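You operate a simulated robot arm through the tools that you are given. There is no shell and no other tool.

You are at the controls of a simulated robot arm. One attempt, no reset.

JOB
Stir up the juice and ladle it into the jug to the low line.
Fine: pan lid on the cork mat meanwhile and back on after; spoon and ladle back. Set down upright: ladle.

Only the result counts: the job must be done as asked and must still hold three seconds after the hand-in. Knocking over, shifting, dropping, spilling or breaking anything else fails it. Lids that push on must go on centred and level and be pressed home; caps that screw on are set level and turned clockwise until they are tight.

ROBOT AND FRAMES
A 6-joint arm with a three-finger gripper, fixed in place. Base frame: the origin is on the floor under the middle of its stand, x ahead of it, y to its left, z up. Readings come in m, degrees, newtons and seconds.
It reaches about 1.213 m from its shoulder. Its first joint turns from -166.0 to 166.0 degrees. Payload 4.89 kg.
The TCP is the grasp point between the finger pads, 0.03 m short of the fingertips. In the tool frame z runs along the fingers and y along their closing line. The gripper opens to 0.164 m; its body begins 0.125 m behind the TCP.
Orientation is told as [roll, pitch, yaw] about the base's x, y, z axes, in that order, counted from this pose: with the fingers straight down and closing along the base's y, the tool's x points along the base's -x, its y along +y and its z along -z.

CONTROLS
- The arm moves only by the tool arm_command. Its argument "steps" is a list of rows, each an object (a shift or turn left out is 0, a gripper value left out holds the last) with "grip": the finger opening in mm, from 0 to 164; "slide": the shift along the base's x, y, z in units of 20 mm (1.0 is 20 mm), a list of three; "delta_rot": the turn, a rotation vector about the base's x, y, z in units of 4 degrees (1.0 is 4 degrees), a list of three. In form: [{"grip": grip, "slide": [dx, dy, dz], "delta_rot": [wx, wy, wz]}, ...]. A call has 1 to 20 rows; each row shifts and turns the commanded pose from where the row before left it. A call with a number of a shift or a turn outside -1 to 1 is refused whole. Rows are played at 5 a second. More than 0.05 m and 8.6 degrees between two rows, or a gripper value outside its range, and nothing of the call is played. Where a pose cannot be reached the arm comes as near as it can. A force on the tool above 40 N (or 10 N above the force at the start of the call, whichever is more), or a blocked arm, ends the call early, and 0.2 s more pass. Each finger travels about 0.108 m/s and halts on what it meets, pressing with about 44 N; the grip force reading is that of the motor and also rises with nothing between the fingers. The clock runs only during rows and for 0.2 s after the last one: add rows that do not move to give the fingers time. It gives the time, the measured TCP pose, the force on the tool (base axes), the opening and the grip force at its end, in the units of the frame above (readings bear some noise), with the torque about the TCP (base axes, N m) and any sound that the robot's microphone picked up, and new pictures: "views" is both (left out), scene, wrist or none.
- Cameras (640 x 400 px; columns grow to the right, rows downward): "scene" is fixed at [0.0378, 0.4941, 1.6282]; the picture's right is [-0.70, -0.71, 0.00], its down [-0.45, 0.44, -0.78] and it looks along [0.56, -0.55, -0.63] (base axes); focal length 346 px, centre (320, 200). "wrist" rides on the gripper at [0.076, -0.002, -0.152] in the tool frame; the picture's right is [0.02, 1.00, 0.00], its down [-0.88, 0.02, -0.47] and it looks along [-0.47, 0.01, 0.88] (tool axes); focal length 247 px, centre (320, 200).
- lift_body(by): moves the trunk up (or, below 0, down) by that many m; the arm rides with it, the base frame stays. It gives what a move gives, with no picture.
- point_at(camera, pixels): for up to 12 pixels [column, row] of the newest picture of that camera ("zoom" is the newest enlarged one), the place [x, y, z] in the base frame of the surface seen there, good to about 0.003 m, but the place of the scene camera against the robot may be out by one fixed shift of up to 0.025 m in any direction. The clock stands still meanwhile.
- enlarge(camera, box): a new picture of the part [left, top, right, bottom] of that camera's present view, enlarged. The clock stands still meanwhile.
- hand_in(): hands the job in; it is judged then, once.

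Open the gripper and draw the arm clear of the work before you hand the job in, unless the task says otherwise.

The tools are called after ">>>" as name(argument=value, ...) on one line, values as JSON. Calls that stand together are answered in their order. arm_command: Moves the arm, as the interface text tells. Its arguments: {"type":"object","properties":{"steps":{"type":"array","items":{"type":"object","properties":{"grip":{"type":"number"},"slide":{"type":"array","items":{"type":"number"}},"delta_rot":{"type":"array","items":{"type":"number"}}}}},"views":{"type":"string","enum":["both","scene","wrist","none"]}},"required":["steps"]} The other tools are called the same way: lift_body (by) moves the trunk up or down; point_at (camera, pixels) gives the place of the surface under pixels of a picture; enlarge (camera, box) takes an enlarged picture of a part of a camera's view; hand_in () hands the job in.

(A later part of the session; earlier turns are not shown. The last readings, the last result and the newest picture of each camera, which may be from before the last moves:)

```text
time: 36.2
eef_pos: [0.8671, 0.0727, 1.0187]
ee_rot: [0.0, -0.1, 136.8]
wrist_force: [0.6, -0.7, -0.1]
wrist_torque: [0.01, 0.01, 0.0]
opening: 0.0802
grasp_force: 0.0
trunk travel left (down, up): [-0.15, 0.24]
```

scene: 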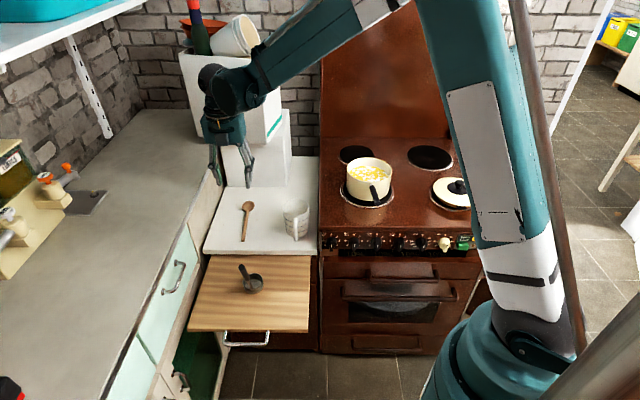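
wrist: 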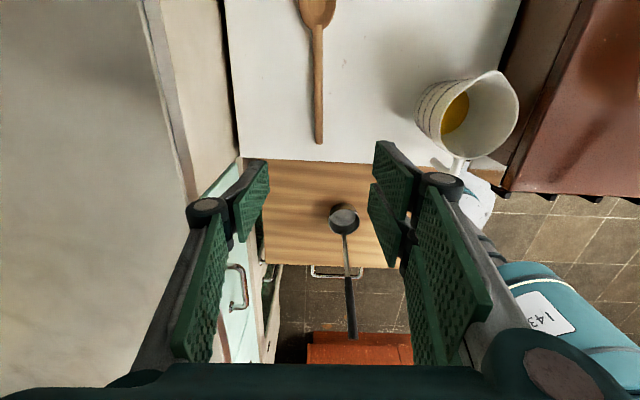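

The spoon now lies along the wrist image at column ~318, aligned with the hand. I'll measure its handle and the ladle from here.

>>> point_at(camera="wrist", pixels=[[319, 138], [318, 110], [318, 80], [317, 50], [317, 15], [343, 218], [331, 218], [356, 218], [346, 245], [349, 280], [352, 330], [344, 207]])

>>> enlarge(camera="wrist", box=[270, 0, 370, 150])

>>> enlarge(camera="wrist", box=[280, 190, 400, 350])

```text
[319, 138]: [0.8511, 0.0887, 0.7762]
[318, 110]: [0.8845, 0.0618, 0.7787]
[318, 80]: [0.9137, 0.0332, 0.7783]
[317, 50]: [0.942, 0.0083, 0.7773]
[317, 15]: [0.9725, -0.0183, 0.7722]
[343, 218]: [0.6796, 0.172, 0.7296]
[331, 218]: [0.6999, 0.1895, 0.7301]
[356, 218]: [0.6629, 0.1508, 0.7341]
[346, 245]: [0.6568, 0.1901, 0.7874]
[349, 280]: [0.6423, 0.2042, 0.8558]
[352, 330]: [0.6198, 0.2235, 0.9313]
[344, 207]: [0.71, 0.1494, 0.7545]
```

```text
2.67 times, centred on (320, 75) of wrist
```

zoom: 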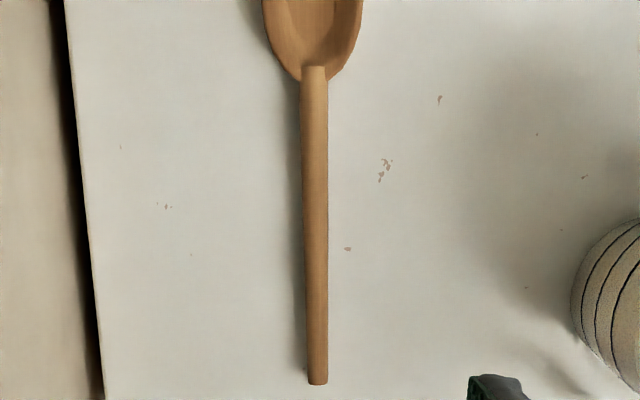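

```text
2.50 times, centred on (340, 270) of wrist
```

zoom: 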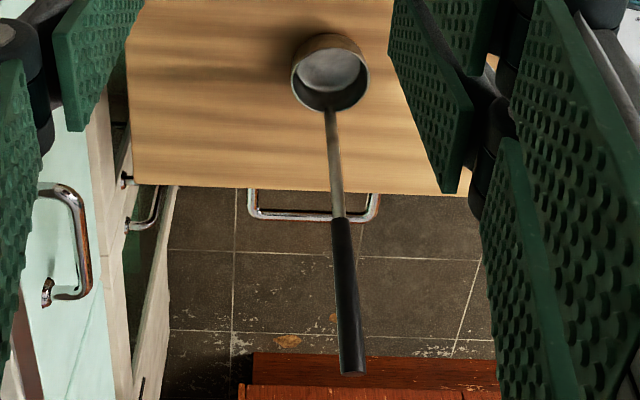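

The spoon axis matches the hand within 1° and ~2 mm. I'll narrow the fingers to 44 mm and descend to about z=0.825 above the handle.

>>> arm_command(steps=[{"grip": 44, "slide": [0.07, 0.07, -0.7]}, {"slide": [0, 0, -1]}, {"slide": [0, 0, -1]}, {"slide": [0, 0, -1]}, {"slide": [0, 0, -1]}, {"slide": [0, 0, -1]}, {"slide": [0, 0, -1]}, {"slide": [0, 0, -1]}, {"slide": [0, 0, -1]}, {"slide": [0, 0, -1]}, {}], views="both")

```text
time: 38.6
eef_pos: [0.8695, 0.0738, 0.8241]
ee_rot: [0.0, -0.1, 136.7]
wrist_force: [-0.1, -0.4, 0.4]
wrist_torque: [0.03, 0.0, -0.02]
opening: 0.044
grasp_force: 0.1
trunk travel left (down, up): [-0.15, 0.24]
```

scene: 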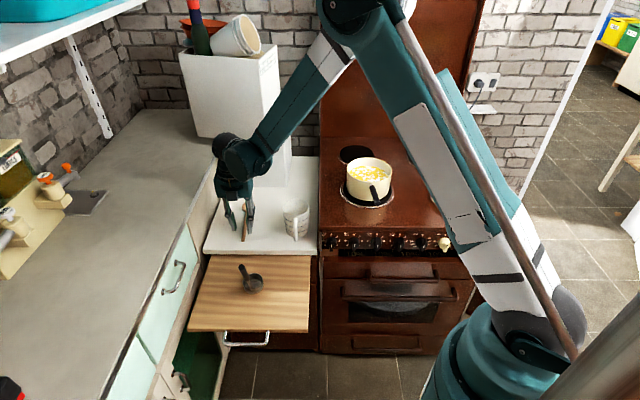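
wrist: 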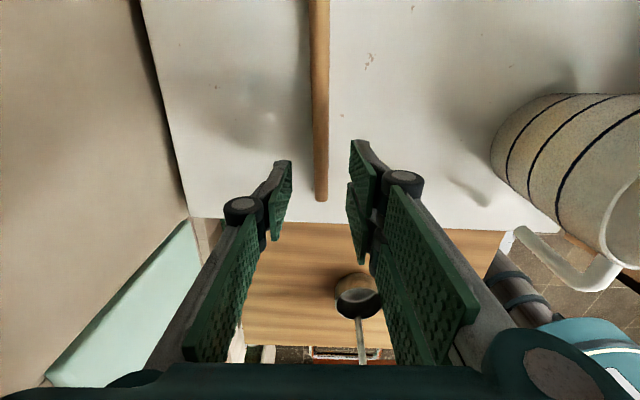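

The handle end is at (321,200) between the fingers. Before the last descent I'll check the clearance to the grey counter at left.

>>> point_at(camera="wrist", pixels=[[100, 100], [60, 200], [150, 60], [170, 150], [190, 120], [321, 195], [318, 100], [340, 210], [250, 150]])

>>> point_at(camera="scene", pixels=[[180, 180], [213, 165], [190, 230], [205, 200], [210, 230], [150, 300]])

>>> enlarge(camera="scene", box=[180, 110, 310, 260])

```text
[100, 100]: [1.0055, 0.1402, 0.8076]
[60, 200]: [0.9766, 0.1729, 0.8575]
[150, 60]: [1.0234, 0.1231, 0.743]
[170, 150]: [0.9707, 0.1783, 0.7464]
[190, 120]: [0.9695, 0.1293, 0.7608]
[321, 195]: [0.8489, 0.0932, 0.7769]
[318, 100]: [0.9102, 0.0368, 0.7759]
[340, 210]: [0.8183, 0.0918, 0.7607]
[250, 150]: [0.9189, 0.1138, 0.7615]
```

```text
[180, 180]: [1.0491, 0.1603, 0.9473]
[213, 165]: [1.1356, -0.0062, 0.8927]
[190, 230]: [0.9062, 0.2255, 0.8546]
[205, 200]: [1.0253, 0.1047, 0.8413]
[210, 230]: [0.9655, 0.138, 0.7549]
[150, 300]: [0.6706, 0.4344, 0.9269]
```

```text
2.67 times, centred on (245, 185) of scene
```

zoom: 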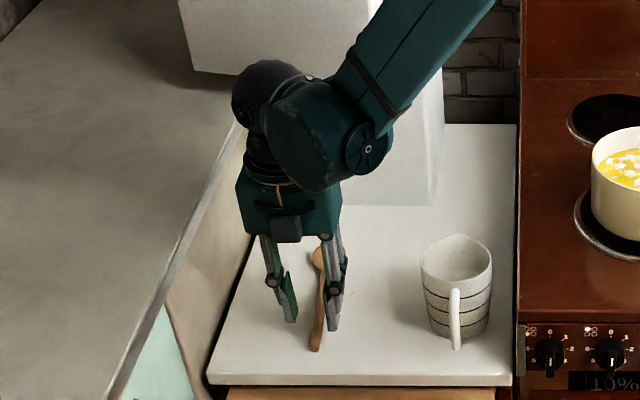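

Counter side is ~0.14 m from the hand axis, so there's room. I'll descend to z≈0.796 in small rows and check the force.

>>> arm_command(steps=[{"slide": [0, 0, -0.5]}, {"slide": [0, 0, -0.4]}, {"slide": [0, 0, -0.3]}, {"slide": [0, 0, -0.2]}, {}], views="wrist")

```text
time: 39.8
eef_pos: [0.8699, 0.0733, 0.7958]
ee_rot: [0.0, 0.0, 136.5]
wrist_force: [0.0, 0.8, 1.2]
wrist_torque: [0.05, 0.0, -0.02]
opening: 0.0439
grasp_force: 0.1
trunk travel left (down, up): [-0.15, 0.24]
```

wrist: 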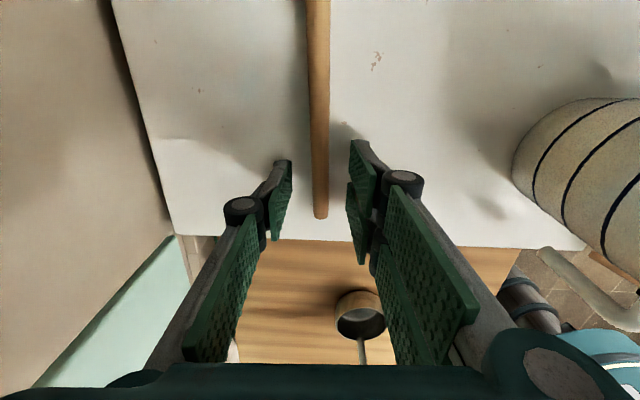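

No contact and the handle is between the pads at (320,190). I'll close the fingers on it.

>>> arm_command(steps=[{"grip": 20}, {"grip": 5}, {"grip": 0}, {"grip": 0}, {"grip": 0}, {}], views="both")

```text
time: 41.2
eef_pos: [0.8704, 0.073, 0.7963]
ee_rot: [0.0, 0.0, 136.7]
wrist_force: [-1.1, 0.9, -0.3]
wrist_torque: [0.01, 0.02, 0.02]
opening: 0.0156
grasp_force: 43.6
trunk travel left (down, up): [-0.15, 0.24]
```

scene: 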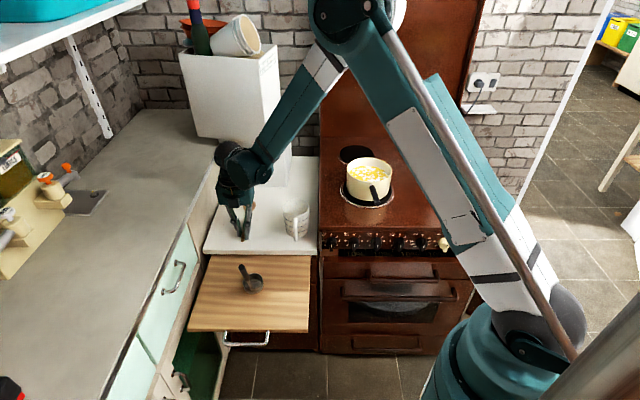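
wrist: 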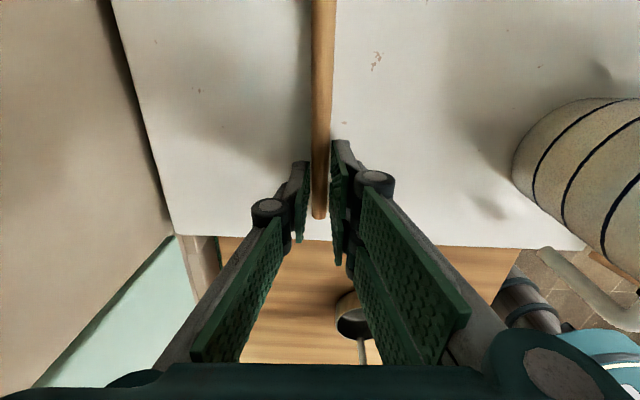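

The fingers closed on 15.6 mm, so the handle is thicker and sits lower than thought. I'll reopen slightly, go 2.4 mm lower for a fuller grip, and re-close.

>>> arm_command(steps=[{"grip": 24}, {"grip": 24}, {"slide": [0, 0, -0.06]}, {"slide": [0, 0, -0.06]}, {}], views="none")

>>> arm_command(steps=[{"grip": 8}, {"grip": 0}, {"grip": 0}, {"grip": 0}, {}], views="none")

```text
time: 42.4
eef_pos: [0.8697, 0.0728, 0.7927]
ee_rot: [0.0, -0.1, 136.6]
wrist_force: [0.1, -0.6, -0.5]
wrist_torque: [0.02, -0.01, 0.0]
opening: 0.0239
grasp_force: 0.0
trunk travel left (down, up): [-0.15, 0.24]
```

```text
time: 43.6
eef_pos: [0.8686, 0.0733, 0.7923]
ee_rot: [0.0, -0.1, 136.6]
wrist_force: [0.5, -0.8, 0.1]
wrist_torque: [-0.01, 0.04, 0.0]
opening: 0.0159
grasp_force: 43.9
trunk travel left (down, up): [-0.15, 0.24]
```

The spoon is firmly gripped (15.9 mm, 44 N). I'll lift it straight up by 0.24 m and check it.

>>> arm_command(steps=[{"slide": [0, 0, 0.3]}, {"slide": [0, 0, 0.7]}, {"slide": [0, 0, 1]}, {"slide": [0, 0, 1]}, {"slide": [0, 0, 1]}, {"slide": [0, 0, 1]}, {"slide": [0, 0, 1]}, {"slide": [0, 0, 1]}, {"slide": [0, 0, 1]}, {"slide": [0, 0, 1]}, {"slide": [0, 0, 1]}, {"slide": [0, 0, 1]}, {"slide": [0, 0, 1]}, {}], views="both")

```text
time: 46.6
eef_pos: [0.8702, 0.0721, 1.0348]
ee_rot: [0.1, 0.0, 136.6]
wrist_force: [0.8, -0.7, -0.4]
wrist_torque: [0.02, 0.0, 0.03]
opening: 0.0154
grasp_force: 44.1
trunk travel left (down, up): [-0.15, 0.24]
```

scene: 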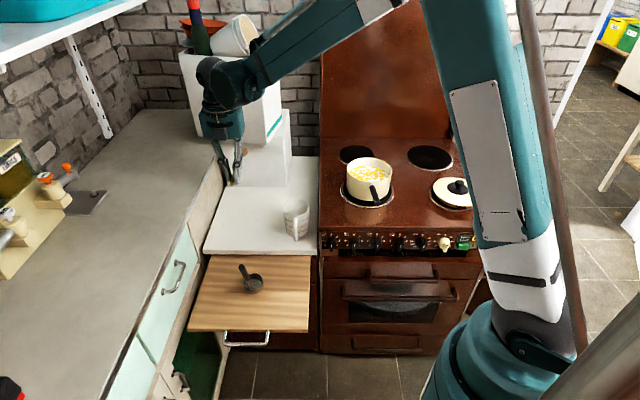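
wrist: 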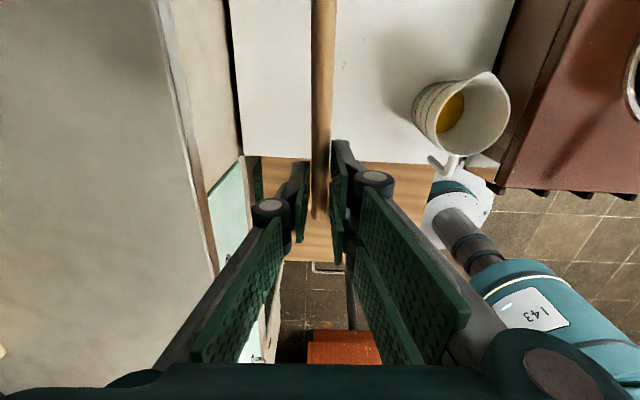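

The spoon is lifted and steady in the hand. Now I'll draw back and yaw clockwise in stages, keeping high above the jug.

>>> arm_command(steps=[{"slide": [-0.6, -0.1, 0.3], "delta_rot": [0, 0, -1]}, {"slide": [-0.6, -0.1, 0.3], "delta_rot": [0, 0, -1]}, {"slide": [-0.6, -0.1, 0.3], "delta_rot": [0, 0, -1]}, {"slide": [-0.6, -0.1, 0.3], "delta_rot": [0, 0, -1]}, {"slide": [-0.6, -0.1, 0.3], "delta_rot": [0, 0, -1]}, {"slide": [-0.6, -0.1, 0.3], "delta_rot": [0, 0, -1]}, {"slide": [-0.6, -0.1, 0.3], "delta_rot": [0, 0, -1]}, {"slide": [-0.6, -0.1, 0.3], "delta_rot": [0, 0, -1]}, {"slide": [-0.6, -0.1, 0.3], "delta_rot": [0, 0, -1]}, {"slide": [-0.6, -0.1, 0.3], "delta_rot": [0, 0, -1]}, {"slide": [-0.6, -0.1, 0.3], "delta_rot": [0, 0, -1]}, {"slide": [-0.6, -0.1, 0.3], "delta_rot": [0, 0, -1]}, {"slide": [-0.6, -0.1, 0.3], "delta_rot": [0, 0, -1]}, {"slide": [-0.6, -0.1, 0.3], "delta_rot": [0, 0, -1]}, {"slide": [0, 0, 0], "delta_rot": [0, 0, -1]}, {"delta_rot": [0, 0, -1]}, {"delta_rot": [0, 0, -1]}, {"delta_rot": [0, 0, -1]}, {"delta_rot": [0, 0, -1]}, {"delta_rot": [0, 0, -1]}], views="scene")

```text
time: 50.8
eef_pos: [0.7018, 0.0451, 1.1165]
ee_rot: [0.1, 0.0, 56.7]
wrist_force: [-0.1, -0.1, -0.4]
wrist_torque: [0.02, 0.01, -0.01]
opening: 0.0152
grasp_force: 43.6
trunk travel left (down, up): [-0.15, 0.24]
```

scene: 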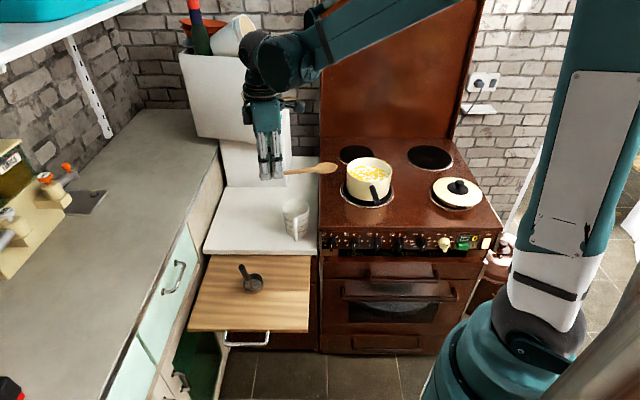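

The spoon is held level, pointing right in the scene. I'll continue yawing 80° and move toward the pan side.

>>> arm_command(steps=[{"slide": [-0.2, -0.4, 0.1], "delta_rot": [0, 0, -1]}, {"slide": [-0.2, -0.4, 0.1], "delta_rot": [0, 0, -1]}, {"slide": [-0.2, -0.4, 0.1], "delta_rot": [0, 0, -1]}, {"slide": [-0.2, -0.4, 0.1], "delta_rot": [0, 0, -1]}, {"slide": [-0.2, -0.4, 0.1], "delta_rot": [0, 0, -1]}, {"slide": [-0.2, -0.4, 0.1], "delta_rot": [0, 0, -1]}, {"slide": [-0.2, -0.4, 0.1], "delta_rot": [0, 0, -1]}, {"slide": [-0.2, -0.4, 0.1], "delta_rot": [0, 0, -1]}, {"slide": [-0.2, -0.4, 0.1], "delta_rot": [0, 0, -1]}, {"slide": [-0.2, -0.4, 0.1], "delta_rot": [0, 0, -1]}, {"slide": [-0.2, -0.4, 0.1], "delta_rot": [0, 0, -1]}, {"slide": [-0.2, -0.4, 0.1], "delta_rot": [0, 0, -1]}, {"slide": [-0.2, -0.4, 0.1], "delta_rot": [0, 0, -1]}, {"slide": [-0.2, -0.4, 0.1], "delta_rot": [0, 0, -1]}, {"slide": [-0.2, -0.4, 0.1], "delta_rot": [0, 0, -1]}, {"slide": [-0.2, -0.4, 0.1], "delta_rot": [0, 0, -1]}, {"slide": [-0.2, -0.4, 0.1], "delta_rot": [0, 0, -1]}, {"slide": [-0.2, -0.4, 0.1], "delta_rot": [0, 0, -1]}, {"slide": [-0.2, -0.4, 0.1], "delta_rot": [0, 0, -1]}, {"slide": [-0.2, -0.4, 0.1], "delta_rot": [0, 0, -1]}], views="both")

```text
time: 55.0
eef_pos: [0.6198, -0.1141, 1.1578]
ee_rot: [-0.1, 0.0, -23.3]
wrist_force: [0.5, 0.1, 0.0]
wrist_torque: [-0.03, -0.01, 0.01]
opening: 0.0157
grasp_force: 43.9
trunk travel left (down, up): [-0.15, 0.24]
```

scene: 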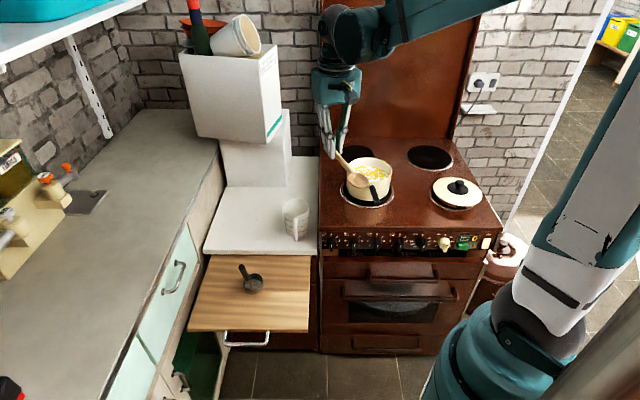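
wrist: 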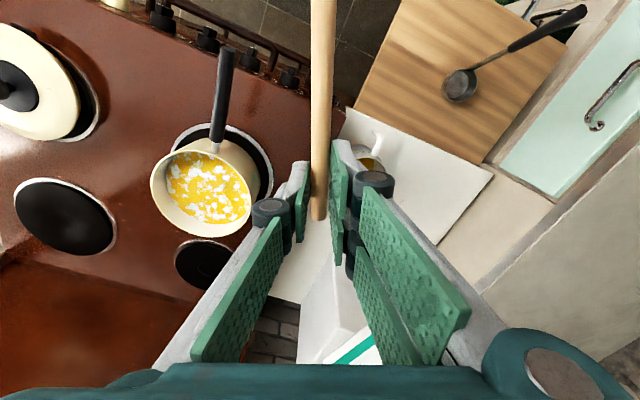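

The spoon now points back toward the robot and yaw is -23.3°. I'll measure the pan rim and juice surface, then tip the fingers outward 72° about the hand's closing axis.

>>> point_at(camera="wrist", pixels=[[154, 185], [258, 180], [205, 236], [195, 148], [205, 190], [190, 180], [225, 200], [215, 175], [200, 205], [228, 60], [320, 120], [314, 10]])

>>> arm_command(steps=[{"delta_rot": [-0.396, -0.918, 0]}, {"delta_rot": [-0.396, -0.918, 0]}, {"delta_rot": [-0.396, -0.918, 0]}, {"delta_rot": [-0.396, -0.918, 0]}, {"delta_rot": [-0.396, -0.918, 0]}, {"delta_rot": [-0.396, -0.918, 0]}], views="scene")

```text
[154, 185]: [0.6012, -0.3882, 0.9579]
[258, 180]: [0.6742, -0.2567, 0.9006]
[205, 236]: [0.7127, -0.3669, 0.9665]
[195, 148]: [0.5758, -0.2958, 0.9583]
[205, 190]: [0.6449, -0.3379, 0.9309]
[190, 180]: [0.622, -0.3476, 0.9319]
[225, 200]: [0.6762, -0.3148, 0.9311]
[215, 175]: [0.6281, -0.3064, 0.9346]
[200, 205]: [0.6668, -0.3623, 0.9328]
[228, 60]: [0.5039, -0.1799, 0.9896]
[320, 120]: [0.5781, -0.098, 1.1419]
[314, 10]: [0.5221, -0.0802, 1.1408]
```

```text
time: 56.4
eef_pos: [0.6215, -0.1156, 1.156]
ee_rot: [-0.1, -23.9, -23.3]
wrist_force: [1.5, -0.5, -1.0]
wrist_torque: [0.02, 0.06, 0.01]
opening: 0.0155
grasp_force: 43.9
trunk travel left (down, up): [-0.15, 0.24]
```

scene: 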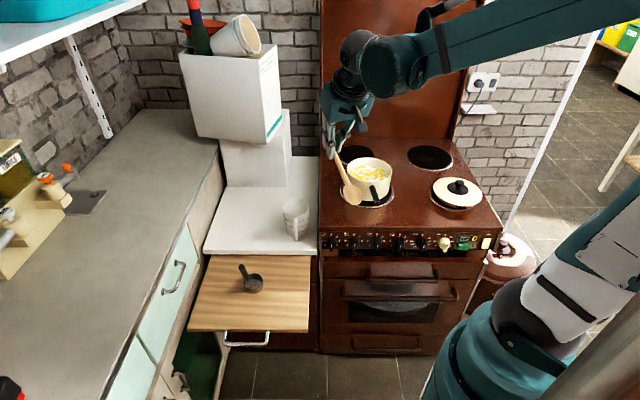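

Juice surface z≈0.932; pan centre ≈[0.646,-0.328]. The tilt works as expected (pitch -23.9°). I'll tip the remaining 48°.

>>> arm_command(steps=[{"delta_rot": [-0.396, -0.918, 0]}, {"delta_rot": [-0.396, -0.918, 0]}, {"delta_rot": [-0.396, -0.918, 0]}, {"delta_rot": [-0.396, -0.918, 0]}, {"delta_rot": [-0.396, -0.918, 0]}, {"delta_rot": [-0.396, -0.918, 0]}, {"delta_rot": [-0.396, -0.918, 0]}, {"delta_rot": [-0.396, -0.918, 0]}, {"delta_rot": [-0.396, -0.918, 0]}, {"delta_rot": [-0.396, -0.918, 0]}, {"delta_rot": [-0.396, -0.918, 0]}, {"delta_rot": [-0.396, -0.918, 0]}, {}], views="both")

```text
time: 59.2
eef_pos: [0.6215, -0.1163, 1.1572]
ee_rot: [0.0, -72.0, -23.4]
wrist_force: [-0.7, -0.5, -0.3]
wrist_torque: [0.0, 0.05, -0.01]
opening: 0.0152
grasp_force: 44.4
trunk travel left (down, up): [-0.15, 0.24]
```

scene: 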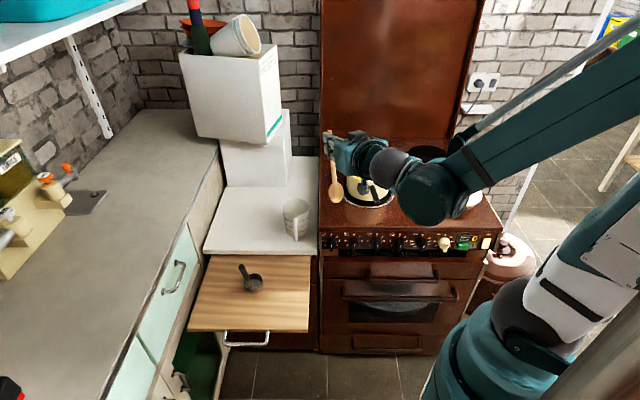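
wrist: 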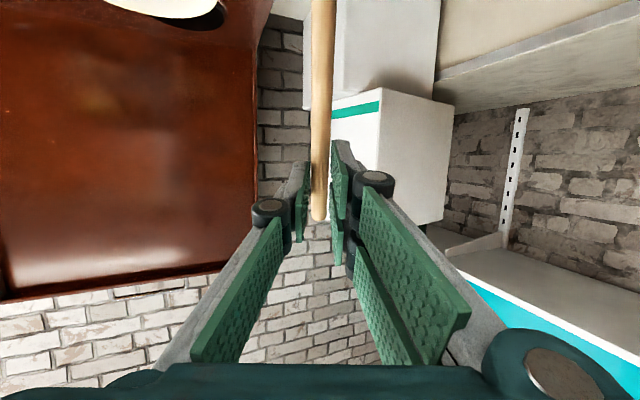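

The spoon hangs nearly upright in the hand with its bowl down. I'll raise 44 mm and move so the bowl is over the pan's centre.

>>> arm_command(steps=[{"slide": [0, 0, 1]}, {"slide": [0, 0, 1]}, {"slide": [0.198, -0.925, 0.1]}, {"slide": [0.198, -0.925, 0.1]}, {"slide": [0.198, -0.925, 0]}, {"slide": [0.198, -0.925, 0]}, {"slide": [0.198, -0.925, 0]}, {"slide": [0.198, -0.925, 0]}, {"slide": [0.198, -0.925, 0]}, {"slide": [0.198, -0.925, 0]}, {"slide": [0.198, -0.925, 0]}, {"slide": [0.198, -0.925, 0]}, {"slide": [0.198, -0.925, 0]}, {"slide": [0.198, -0.925, 0]}, {}], views="both")

>>> enlarge(camera="scene", box=[310, 90, 480, 220])

```text
time: 62.4
eef_pos: [0.6694, -0.3366, 1.1985]
ee_rot: [-0.1, -71.9, -23.2]
wrist_force: [-0.4, -1.2, -1.0]
wrist_torque: [0.04, 0.03, -0.03]
opening: 0.0153
grasp_force: 43.4
trunk travel left (down, up): [-0.15, 0.24]
```

scene: 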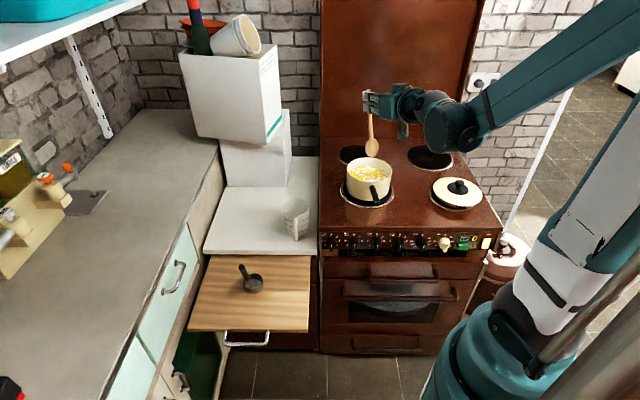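
wrist: 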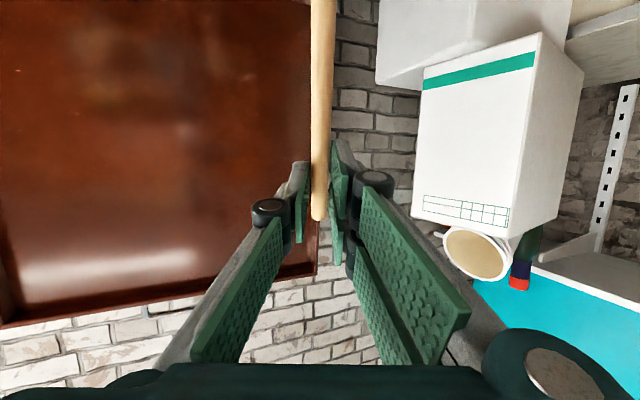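

```text
3.08 times, centred on (395, 155) of scene
```

zoom: 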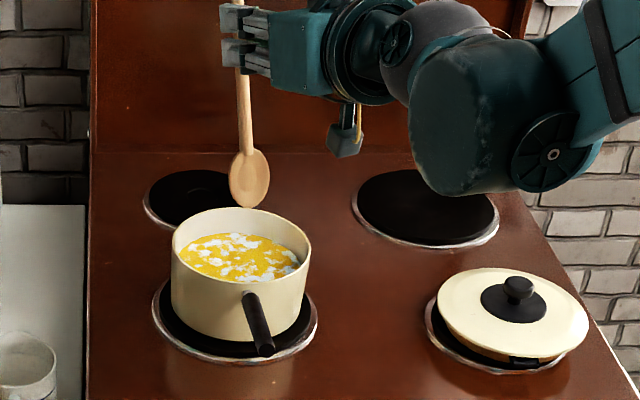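

The bowl hangs above the pan at scene (371,147). I'll check its measured place against the pan's centre before dipping.

>>> point_at(camera="scene", pixels=[[371, 148], [371, 140], [372, 154], [370, 125], [407, 135], [404, 124], [352, 165], [386, 190]])

```text
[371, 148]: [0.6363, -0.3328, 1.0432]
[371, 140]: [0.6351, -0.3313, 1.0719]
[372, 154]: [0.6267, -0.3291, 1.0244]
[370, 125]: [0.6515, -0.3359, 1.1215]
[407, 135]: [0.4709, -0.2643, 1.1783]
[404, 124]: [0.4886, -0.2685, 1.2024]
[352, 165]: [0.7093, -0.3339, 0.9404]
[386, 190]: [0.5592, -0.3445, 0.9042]
```

The bowl is within about 1 cm of the pan's centre. I'll correct by a few mm and lower the bowl into the juice (TCP z≈1.08, tip≈0.905).

>>> arm_command(steps=[{"slide": [-0.15, 0.12, -0.6]}, {"slide": [-0.15, 0.12, -0.8]}, {"slide": [0, 0, -0.8]}, {"slide": [0, 0, -0.8]}, {"slide": [0, 0, -0.8]}, {"slide": [0, 0, -0.8]}, {"slide": [0, 0, -0.6]}, {"slide": [0, 0, -0.5]}, {}], views="both")

>>> enlarge(camera="scene", box=[320, 120, 420, 210])

```text
time: 64.4
eef_pos: [0.6643, -0.3339, 1.087]
ee_rot: [0.0, -71.9, -23.2]
wrist_force: [-1.1, 0.0, -0.9]
wrist_torque: [0.0, -0.02, 0.01]
opening: 0.0153
grasp_force: 43.9
trunk travel left (down, up): [-0.15, 0.24]
```

scene: 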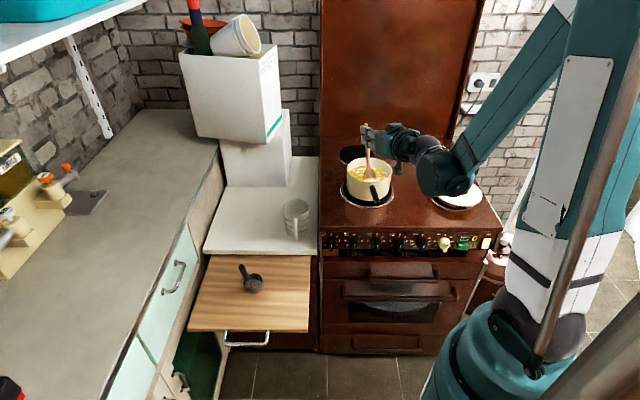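
wrist: 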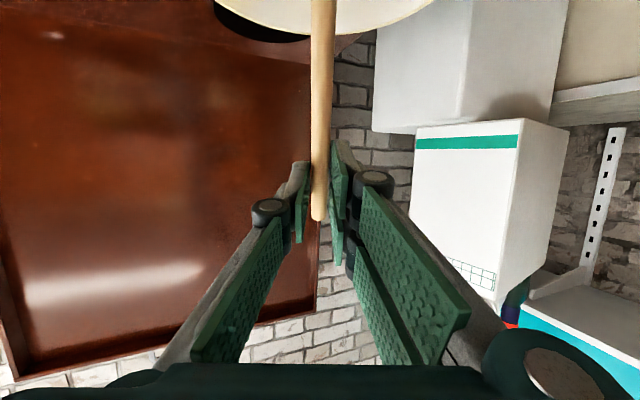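

```text
4.44 times, centred on (370, 165) of scene
```

zoom: 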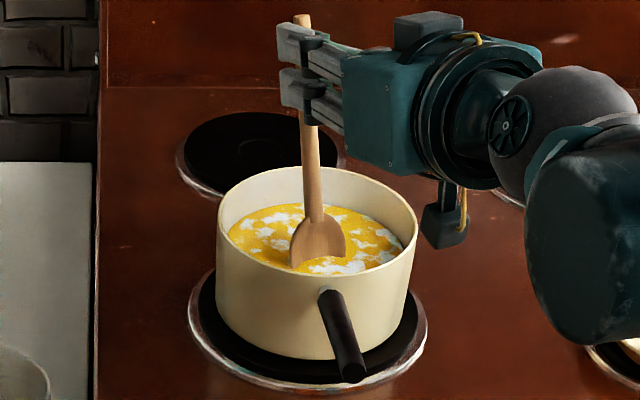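

The bowl's lower half is in the juice near the middle of the pan. I'll check the low hanging wrist's clearance before going deeper.

>>> point_at(camera="zoom", pixels=[[590, 335], [560, 320], [445, 240], [318, 255], [318, 262], [340, 300], [250, 225], [380, 250], [300, 215]])

```text
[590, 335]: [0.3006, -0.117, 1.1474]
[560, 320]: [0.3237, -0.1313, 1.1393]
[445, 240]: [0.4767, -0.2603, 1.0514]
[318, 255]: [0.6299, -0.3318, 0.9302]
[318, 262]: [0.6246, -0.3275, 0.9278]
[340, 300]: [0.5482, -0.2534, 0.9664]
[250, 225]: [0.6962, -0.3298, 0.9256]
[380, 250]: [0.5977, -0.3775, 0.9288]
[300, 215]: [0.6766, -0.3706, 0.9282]
```

Clearances are fine (wrist bulk z≥1.14, camera ≥1.04). I'll sink the bowl 18 mm more and make one 28 mm-radius circle, watching the force.

>>> arm_command(steps=[{"slide": [0, 0, -0.45]}, {"slide": [0, 0, -0.45]}, {"slide": [0.7, 0, 0]}, {"slide": [0.7, 0, 0]}, {"slide": [-0.2674, 0.8229, 0]}, {"slide": [-0.7, 0.5086, 0]}, {"slide": [-0.8652, 0, 0]}, {"slide": [-0.7, -0.5086, 0]}, {"slide": [-0.2674, -0.8229, 0]}, {"slide": [0.2674, -0.8229, 0]}, {"slide": [0.7, -0.5086, 0]}, {"slide": [0.8652, 0, 0]}, {"slide": [0.7, 0.5086, 0]}, {"slide": [0.2674, 0.8229, 0]}], views="scene")

>>> enlarge(camera="scene", box=[320, 120, 420, 210])

```text
time: 67.4
eef_pos: [0.692, -0.3319, 1.0678]
ee_rot: [0.0, -71.9, -23.2]
wrist_force: [-0.6, -0.1, -0.4]
wrist_torque: [0.05, 0.01, 0.09]
opening: 0.0155
grasp_force: 43.9
trunk travel left (down, up): [-0.15, 0.24]
```

scene: 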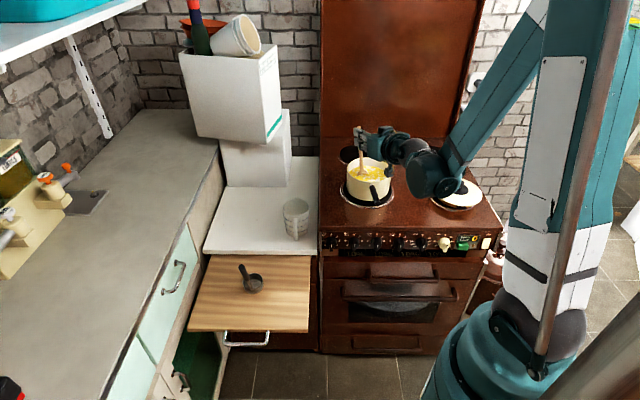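

```text
4.44 times, centred on (370, 165) of scene
```

zoom: 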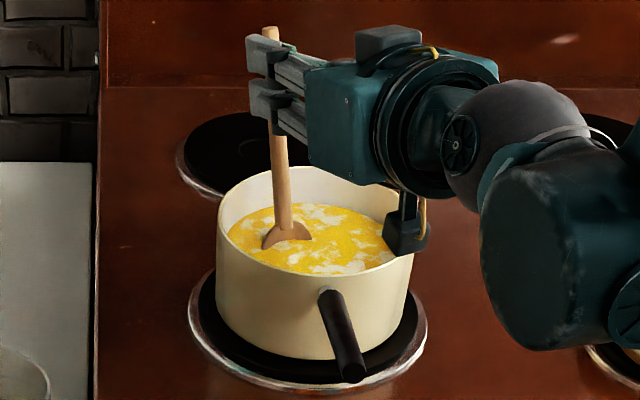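

The flecks are blending and the pan hasn't moved. I'll do two more circles.

>>> arm_command(steps=[{"slide": [-0.2674, 0.8229, 0]}, {"slide": [-0.7, 0.5086, 0]}, {"slide": [-0.8652, 0, 0]}, {"slide": [-0.7, -0.5086, 0]}, {"slide": [-0.2674, -0.8229, 0]}, {"slide": [0.2674, -0.8229, 0]}, {"slide": [0.7, -0.5086, 0]}, {"slide": [0.8652, 0, 0]}, {"slide": [0.7, 0.5086, 0]}, {"slide": [0.2674, 0.8229, 0]}, {"slide": [-0.2674, 0.8229, 0]}, {"slide": [-0.7, 0.5086, 0]}, {"slide": [-0.8652, 0, 0]}, {"slide": [-0.7, -0.5086, 0]}, {"slide": [-0.2674, -0.8229, 0]}, {"slide": [0.2674, -0.8229, 0]}, {"slide": [0.7, -0.5086, 0]}, {"slide": [0.8652, 0, 0]}, {"slide": [0.7, 0.5086, 0]}, {"slide": [0.2674, 0.8229, 0]}], views="scene")

>>> enlarge(camera="scene", box=[320, 120, 420, 210])

```text
time: 71.6
eef_pos: [0.6935, -0.3339, 1.0691]
ee_rot: [-0.1, -71.9, -23.3]
wrist_force: [0.4, -0.6, -0.7]
wrist_torque: [0.03, 0.0, 0.12]
opening: 0.0154
grasp_force: 44.7
trunk travel left (down, up): [-0.15, 0.24]
```

scene: 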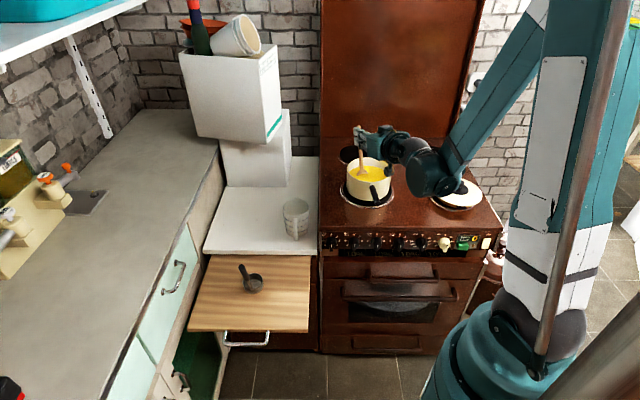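

```text
4.44 times, centred on (370, 165) of scene
```

zoom: 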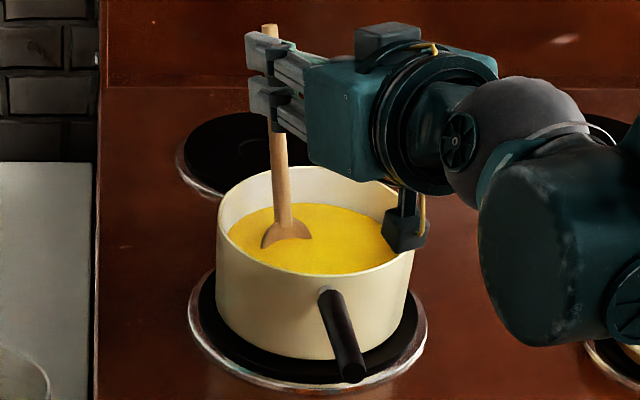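

The juice is now uniformly yellow. I'll give two more circles for good measure, ending at the pan's centre.

>>> arm_command(steps=[{"slide": [-0.2674, 0.8229, 0]}, {"slide": [-0.7, 0.5086, 0]}, {"slide": [-0.8652, 0, 0]}, {"slide": [-0.7, -0.5086, 0]}, {"slide": [-0.2674, -0.8229, 0]}, {"slide": [0.2674, -0.8229, 0]}, {"slide": [0.7, -0.5086, 0]}, {"slide": [0.8652, 0, 0]}, {"slide": [0.7, 0.5086, 0]}, {"slide": [0.2674, 0.8229, 0]}, {"slide": [-0.2674, 0.8229, 0]}, {"slide": [-0.7, 0.5086, 0]}, {"slide": [-0.8652, 0, 0]}, {"slide": [-0.7, -0.5086, 0]}, {"slide": [-0.2674, -0.8229, 0]}, {"slide": [0.2674, -0.8229, 0]}, {"slide": [0.7, -0.5086, 0]}, {"slide": [0.8652, 0, 0]}, {"slide": [0.7, 0.5086, 0]}, {"slide": [0.2674, 0.8229, 0]}], views="none")

>>> arm_command(steps=[{"slide": [-0.7, 0, 0]}, {"slide": [-0.7, 0, 0]}, {}, {"slide": [0, 0, 0.5]}, {"slide": [0, 0, 0.5]}, {"slide": [0, 0, 0.5]}, {"slide": [0, 0, 0.5]}, {"slide": [0, 0, 0.5]}, {"slide": [0, 0, 0.5]}, {}, {}, {}, {}, {}], views="scene")

>>> enlarge(camera="scene", box=[320, 100, 420, 210])

```text
time: 75.8
eef_pos: [0.6896, -0.3325, 1.068]
ee_rot: [0.0, -71.9, -23.3]
wrist_force: [0.0, 0.0, 0.5]
wrist_torque: [0.0, -0.02, 0.09]
opening: 0.0155
grasp_force: 44.2
trunk travel left (down, up): [-0.15, 0.24]
```

```text
time: 78.8
eef_pos: [0.6629, -0.3315, 1.1299]
ee_rot: [0.0, -71.9, -23.3]
wrist_force: [-1.0, -1.1, 0.0]
wrist_torque: [0.02, 0.03, 0.0]
opening: 0.0151
grasp_force: 44.3
trunk travel left (down, up): [-0.15, 0.24]
```

scene: 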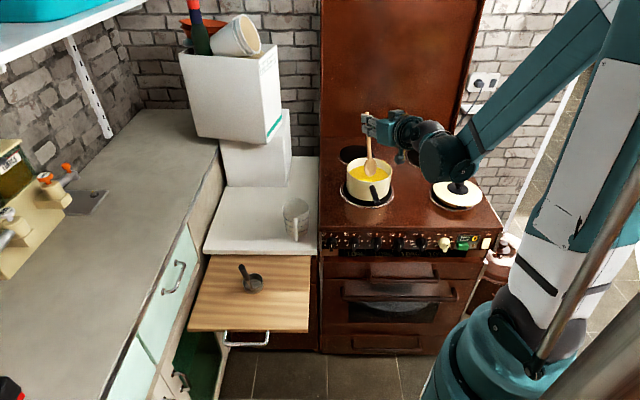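

```text
3.64 times, centred on (370, 155) of scene
```

zoom: 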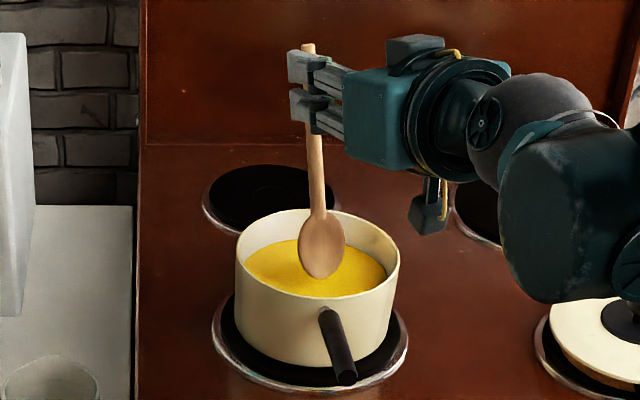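

The juice is well mixed and the spoon is out of it at z≈1.13. I'll raise it above the rim, let it drip for a moment, then reverse the path.

>>> arm_command(steps=[{"slide": [0, 0, 0.5]}, {"slide": [0, 0, 0.5]}, {}, {}, {}, {}, {}, {}, {}, {}, {}, {}, {"slide": [0, 0, 1]}, {"slide": [0, 0, 1]}, {"slide": [0, 0, 1]}, {}, {}, {}], views="scene")

>>> enlarge(camera="scene", box=[320, 70, 420, 210])

```text
time: 82.6
eef_pos: [0.6649, -0.3315, 1.2089]
ee_rot: [0.0, -71.9, -23.3]
wrist_force: [-1.1, 0.8, 0.0]
wrist_torque: [0.02, 0.0, 0.01]
opening: 0.0156
grasp_force: 44.0
trunk travel left (down, up): [-0.15, 0.24]
```

scene: 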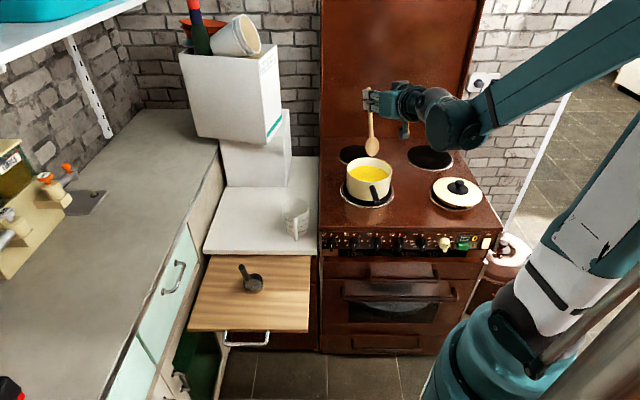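

```text
2.86 times, centred on (370, 140) of scene
```

zoom: 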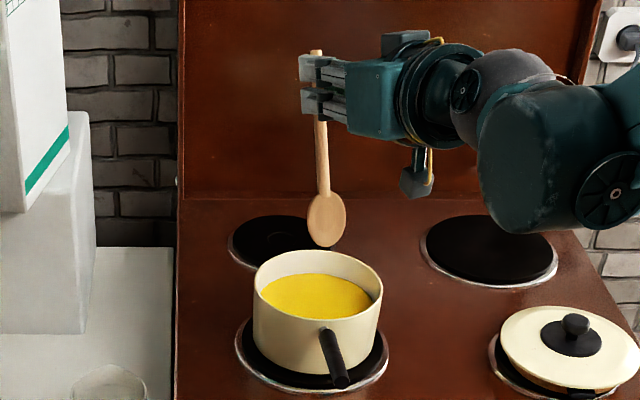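

The spoon is clean above the pan, no drips. I'll move back sideways and tip the hand back to fingers-down.

>>> arm_command(steps=[{"slide": [-0.173, 0.905, 0]}, {"slide": [-0.173, 0.905, 0]}, {"slide": [-0.173, 0.905, 0]}, {"slide": [-0.173, 0.905, 0]}, {"slide": [-0.173, 0.905, 0]}, {"slide": [-0.173, 0.905, 0]}, {"slide": [-0.173, 0.905, 0]}, {"slide": [-0.173, 0.905, 0]}, {"slide": [-0.173, 0.905, 0]}, {"slide": [-0.173, 0.905, 0]}, {"slide": [-0.173, 0.905, 0]}, {"slide": [-0.173, 0.905, 0]}], views="none")

>>> arm_command(steps=[{"delta_rot": [0.396, 0.918, 0]}, {"delta_rot": [0.396, 0.918, 0]}, {"delta_rot": [0.396, 0.918, 0]}, {"delta_rot": [0.396, 0.918, 0]}, {"delta_rot": [0.396, 0.918, 0]}, {"delta_rot": [0.396, 0.918, 0]}, {"delta_rot": [0.396, 0.918, 0]}, {"delta_rot": [0.396, 0.918, 0]}, {"delta_rot": [0.396, 0.918, 0]}, {"delta_rot": [0.396, 0.918, 0]}, {"delta_rot": [0.396, 0.918, 0]}, {"delta_rot": [0.396, 0.918, 0]}, {"delta_rot": [0.396, 0.918, 0]}, {"delta_rot": [0.396, 0.918, 0]}, {"delta_rot": [0.396, 0.918, 0]}, {"delta_rot": [0.396, 0.918, 0]}, {"delta_rot": [0.396, 0.918, 0]}, {"delta_rot": [0.396, 0.918, 0]}, {}], views="scene")

```text
time: 85.2
eef_pos: [0.6223, -0.1142, 1.2082]
ee_rot: [0.0, -72.0, -23.3]
wrist_force: [0.0, 0.4, 0.4]
wrist_torque: [-0.01, -0.05, 0.03]
opening: 0.0154
grasp_force: 43.6
trunk travel left (down, up): [-0.15, 0.24]
```

```text
time: 89.2
eef_pos: [0.6217, -0.115, 1.208]
ee_rot: [0.0, 0.0, -23.2]
wrist_force: [0.7, 0.7, -0.2]
wrist_torque: [-0.02, 0.03, 0.0]
opening: 0.0153
grasp_force: 43.8
trunk travel left (down, up): [-0.15, 0.24]
```

scene: 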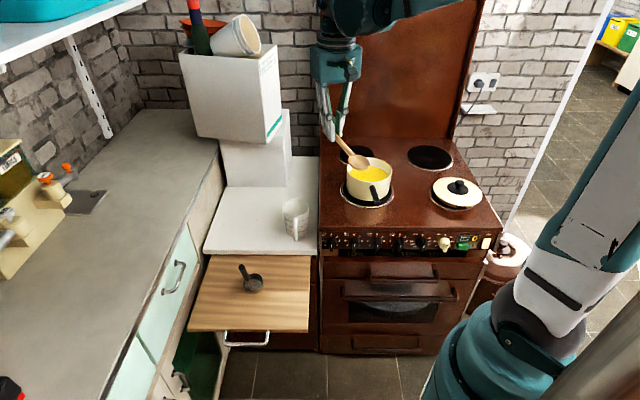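

The hand is fingers-down again with the spoon level. I'll yaw back +160° while returning toward the worktop.

>>> arm_command(steps=[{"slide": [0.2, 0.4, -0.13], "delta_rot": [0, 0, 1]}, {"slide": [0.2, 0.4, -0.13], "delta_rot": [0, 0, 1]}, {"slide": [0.2, 0.4, -0.13], "delta_rot": [0, 0, 1]}, {"slide": [0.2, 0.4, -0.13], "delta_rot": [0, 0, 1]}, {"slide": [0.2, 0.4, -0.13], "delta_rot": [0, 0, 1]}, {"slide": [0.2, 0.4, -0.13], "delta_rot": [0, 0, 1]}, {"slide": [0.2, 0.4, -0.13], "delta_rot": [0, 0, 1]}, {"slide": [0.2, 0.4, -0.13], "delta_rot": [0, 0, 1]}, {"slide": [0.2, 0.4, -0.13], "delta_rot": [0, 0, 1]}, {"slide": [0.2, 0.4, -0.13], "delta_rot": [0, 0, 1]}, {"slide": [0.2, 0.4, -0.13], "delta_rot": [0, 0, 1]}, {"slide": [0.2, 0.4, -0.13], "delta_rot": [0, 0, 1]}, {"slide": [0.2, 0.4, -0.13], "delta_rot": [0, 0, 1]}, {"slide": [0.2, 0.4, -0.13], "delta_rot": [0, 0, 1]}, {"slide": [0.2, 0.4, -0.13], "delta_rot": [0, 0, 1]}, {"slide": [0.2, 0.4, -0.13], "delta_rot": [0, 0, 1]}, {"slide": [0.2, 0.4, -0.13], "delta_rot": [0, 0, 1]}, {"slide": [0.2, 0.4, -0.13], "delta_rot": [0, 0, 1]}, {"slide": [0.2, 0.4, -0.13], "delta_rot": [0, 0, 1]}, {"slide": [0.2, 0.4, -0.13], "delta_rot": [0, 0, 1]}], views="none")

>>> arm_command(steps=[{"delta_rot": [0, 0, 1]}, {"delta_rot": [0, 0, 1]}, {"delta_rot": [0, 0, 1]}, {"delta_rot": [0, 0, 1]}, {"delta_rot": [0, 0, 1]}, {"delta_rot": [0, 0, 1]}, {"slide": [0.6, 0.1, -0.3], "delta_rot": [0, 0, 1]}, {"slide": [0.6, 0.1, -0.3], "delta_rot": [0, 0, 1]}, {"slide": [0.6, 0.1, -0.3], "delta_rot": [0, 0, 1]}, {"slide": [0.6, 0.1, -0.3], "delta_rot": [0, 0, 1]}, {"slide": [0.6, 0.1, -0.3], "delta_rot": [0, 0, 1]}, {"slide": [0.6, 0.1, -0.3], "delta_rot": [0, 0, 1]}, {"slide": [0.6, 0.1, -0.3], "delta_rot": [0, 0, 1]}, {"slide": [0.6, 0.1, -0.3], "delta_rot": [0, 0, 1]}, {"slide": [0.6, 0.1, -0.3], "delta_rot": [0, 0, 1]}, {"slide": [0.6, 0.1, -0.3], "delta_rot": [0, 0, 1]}, {"slide": [0.6, 0.1, -0.3], "delta_rot": [0, 0, 1]}, {"slide": [0.6, 0.1, -0.3], "delta_rot": [0, 0, 1]}, {"slide": [0.6, 0.1, -0.3], "delta_rot": [0, 0, 1]}, {"slide": [0.6, 0.1, -0.3], "delta_rot": [0, 0, 1]}], views="both")

```text
time: 93.4
eef_pos: [0.7006, 0.0454, 1.1584]
ee_rot: [0.1, 0.0, 56.8]
wrist_force: [0.6, -1.2, -0.6]
wrist_torque: [0.08, -0.01, -0.01]
opening: 0.0157
grasp_force: 43.9
trunk travel left (down, up): [-0.15, 0.24]
```

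```text
time: 97.6
eef_pos: [0.8677, 0.0734, 1.073]
ee_rot: [0.1, 0.0, 136.9]
wrist_force: [-1.5, -1.0, 0.1]
wrist_torque: [0.03, -0.02, 0.0]
opening: 0.0153
grasp_force: 43.8
trunk travel left (down, up): [-0.15, 0.24]
```

scene: 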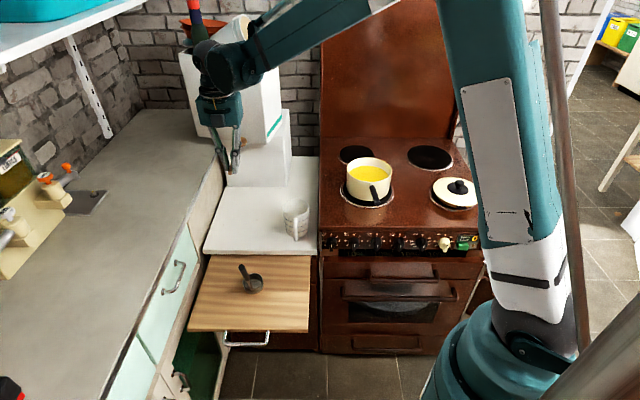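
wrist: 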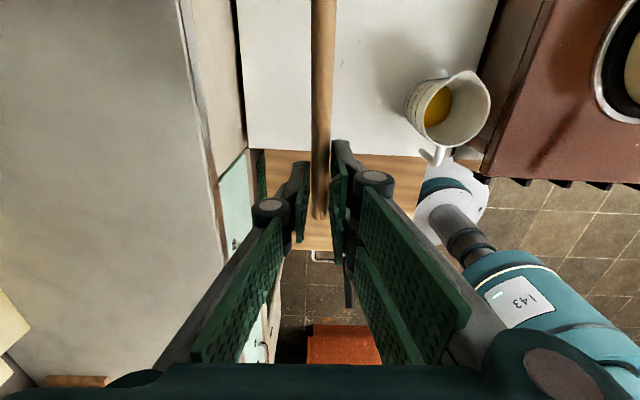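

Back above the spoon's place at z 1.073, exactly 14 units above the pick height. I'll descend 13.5 units, leaving 10 mm.

>>> arm_command(steps=[{"slide": [0, 0, -1]}, {"slide": [0, 0, -1]}, {"slide": [0, 0, -1]}, {"slide": [0, 0, -1]}, {"slide": [0, 0, -1]}, {"slide": [0, 0, -1]}, {"slide": [0, 0, -1]}, {"slide": [0, 0, -1]}, {"slide": [0, 0, -1]}, {"slide": [0, 0, -1]}, {"slide": [0, 0, -1]}, {"slide": [0, 0, -1]}, {"slide": [0, 0, -1]}, {"slide": [0, 0, -0.5]}, {}], views="both")

```text
time: 100.8
eef_pos: [0.8685, 0.0733, 0.8021]
ee_rot: [-0.1, 0.0, 136.7]
wrist_force: [0.7, 1.0, -1.3]
wrist_torque: [0.05, 0.06, 0.02]
opening: 0.0156
grasp_force: 43.9
trunk travel left (down, up): [-0.15, 0.24]
```

scene: 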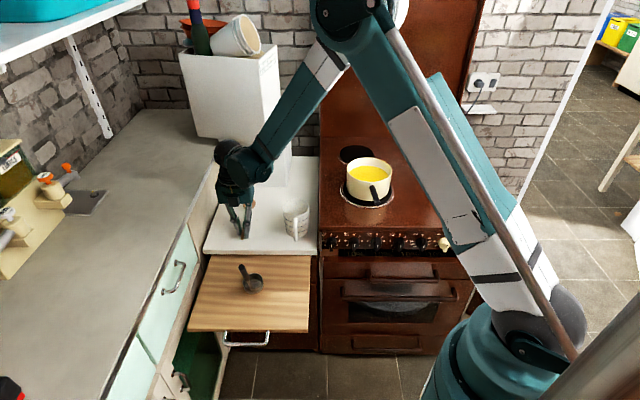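
wrist: 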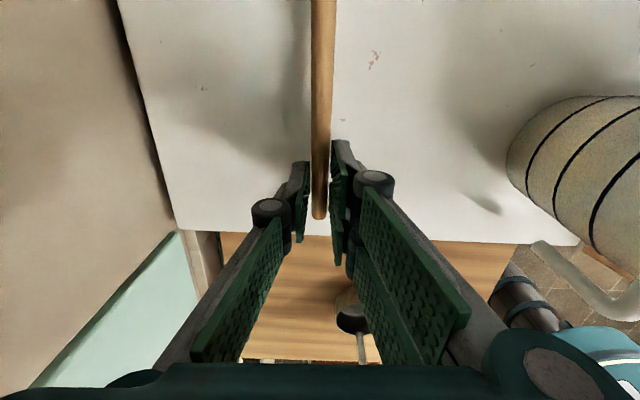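

I'm 10 mm above the pick height with the spoon level. I'll lower in small steps with force checks.

>>> arm_command(steps=[{"slide": [0, 0, -0.2]}, {"slide": [0, 0, -0.15]}, {"slide": [0, 0, -0.1]}, {}], views="none")

>>> arm_command(steps=[{"slide": [0, 0, -0.05]}, {}], views="none")

```text
time: 101.8
eef_pos: [0.8686, 0.0732, 0.794]
ee_rot: [-0.1, 0.0, 136.8]
wrist_force: [-0.6, 0.5, -0.7]
wrist_torque: [0.02, -0.01, 0.01]
opening: 0.0154
grasp_force: 44.0
trunk travel left (down, up): [-0.15, 0.24]
```

```text
time: 102.4
eef_pos: [0.8693, 0.0728, 0.7936]
ee_rot: [0.0, 0.0, 136.7]
wrist_force: [0.0, 0.5, 2.1]
wrist_torque: [-0.29, -0.27, -0.05]
opening: 0.0154
grasp_force: 44.1
trunk travel left (down, up): [-0.15, 0.24]
```

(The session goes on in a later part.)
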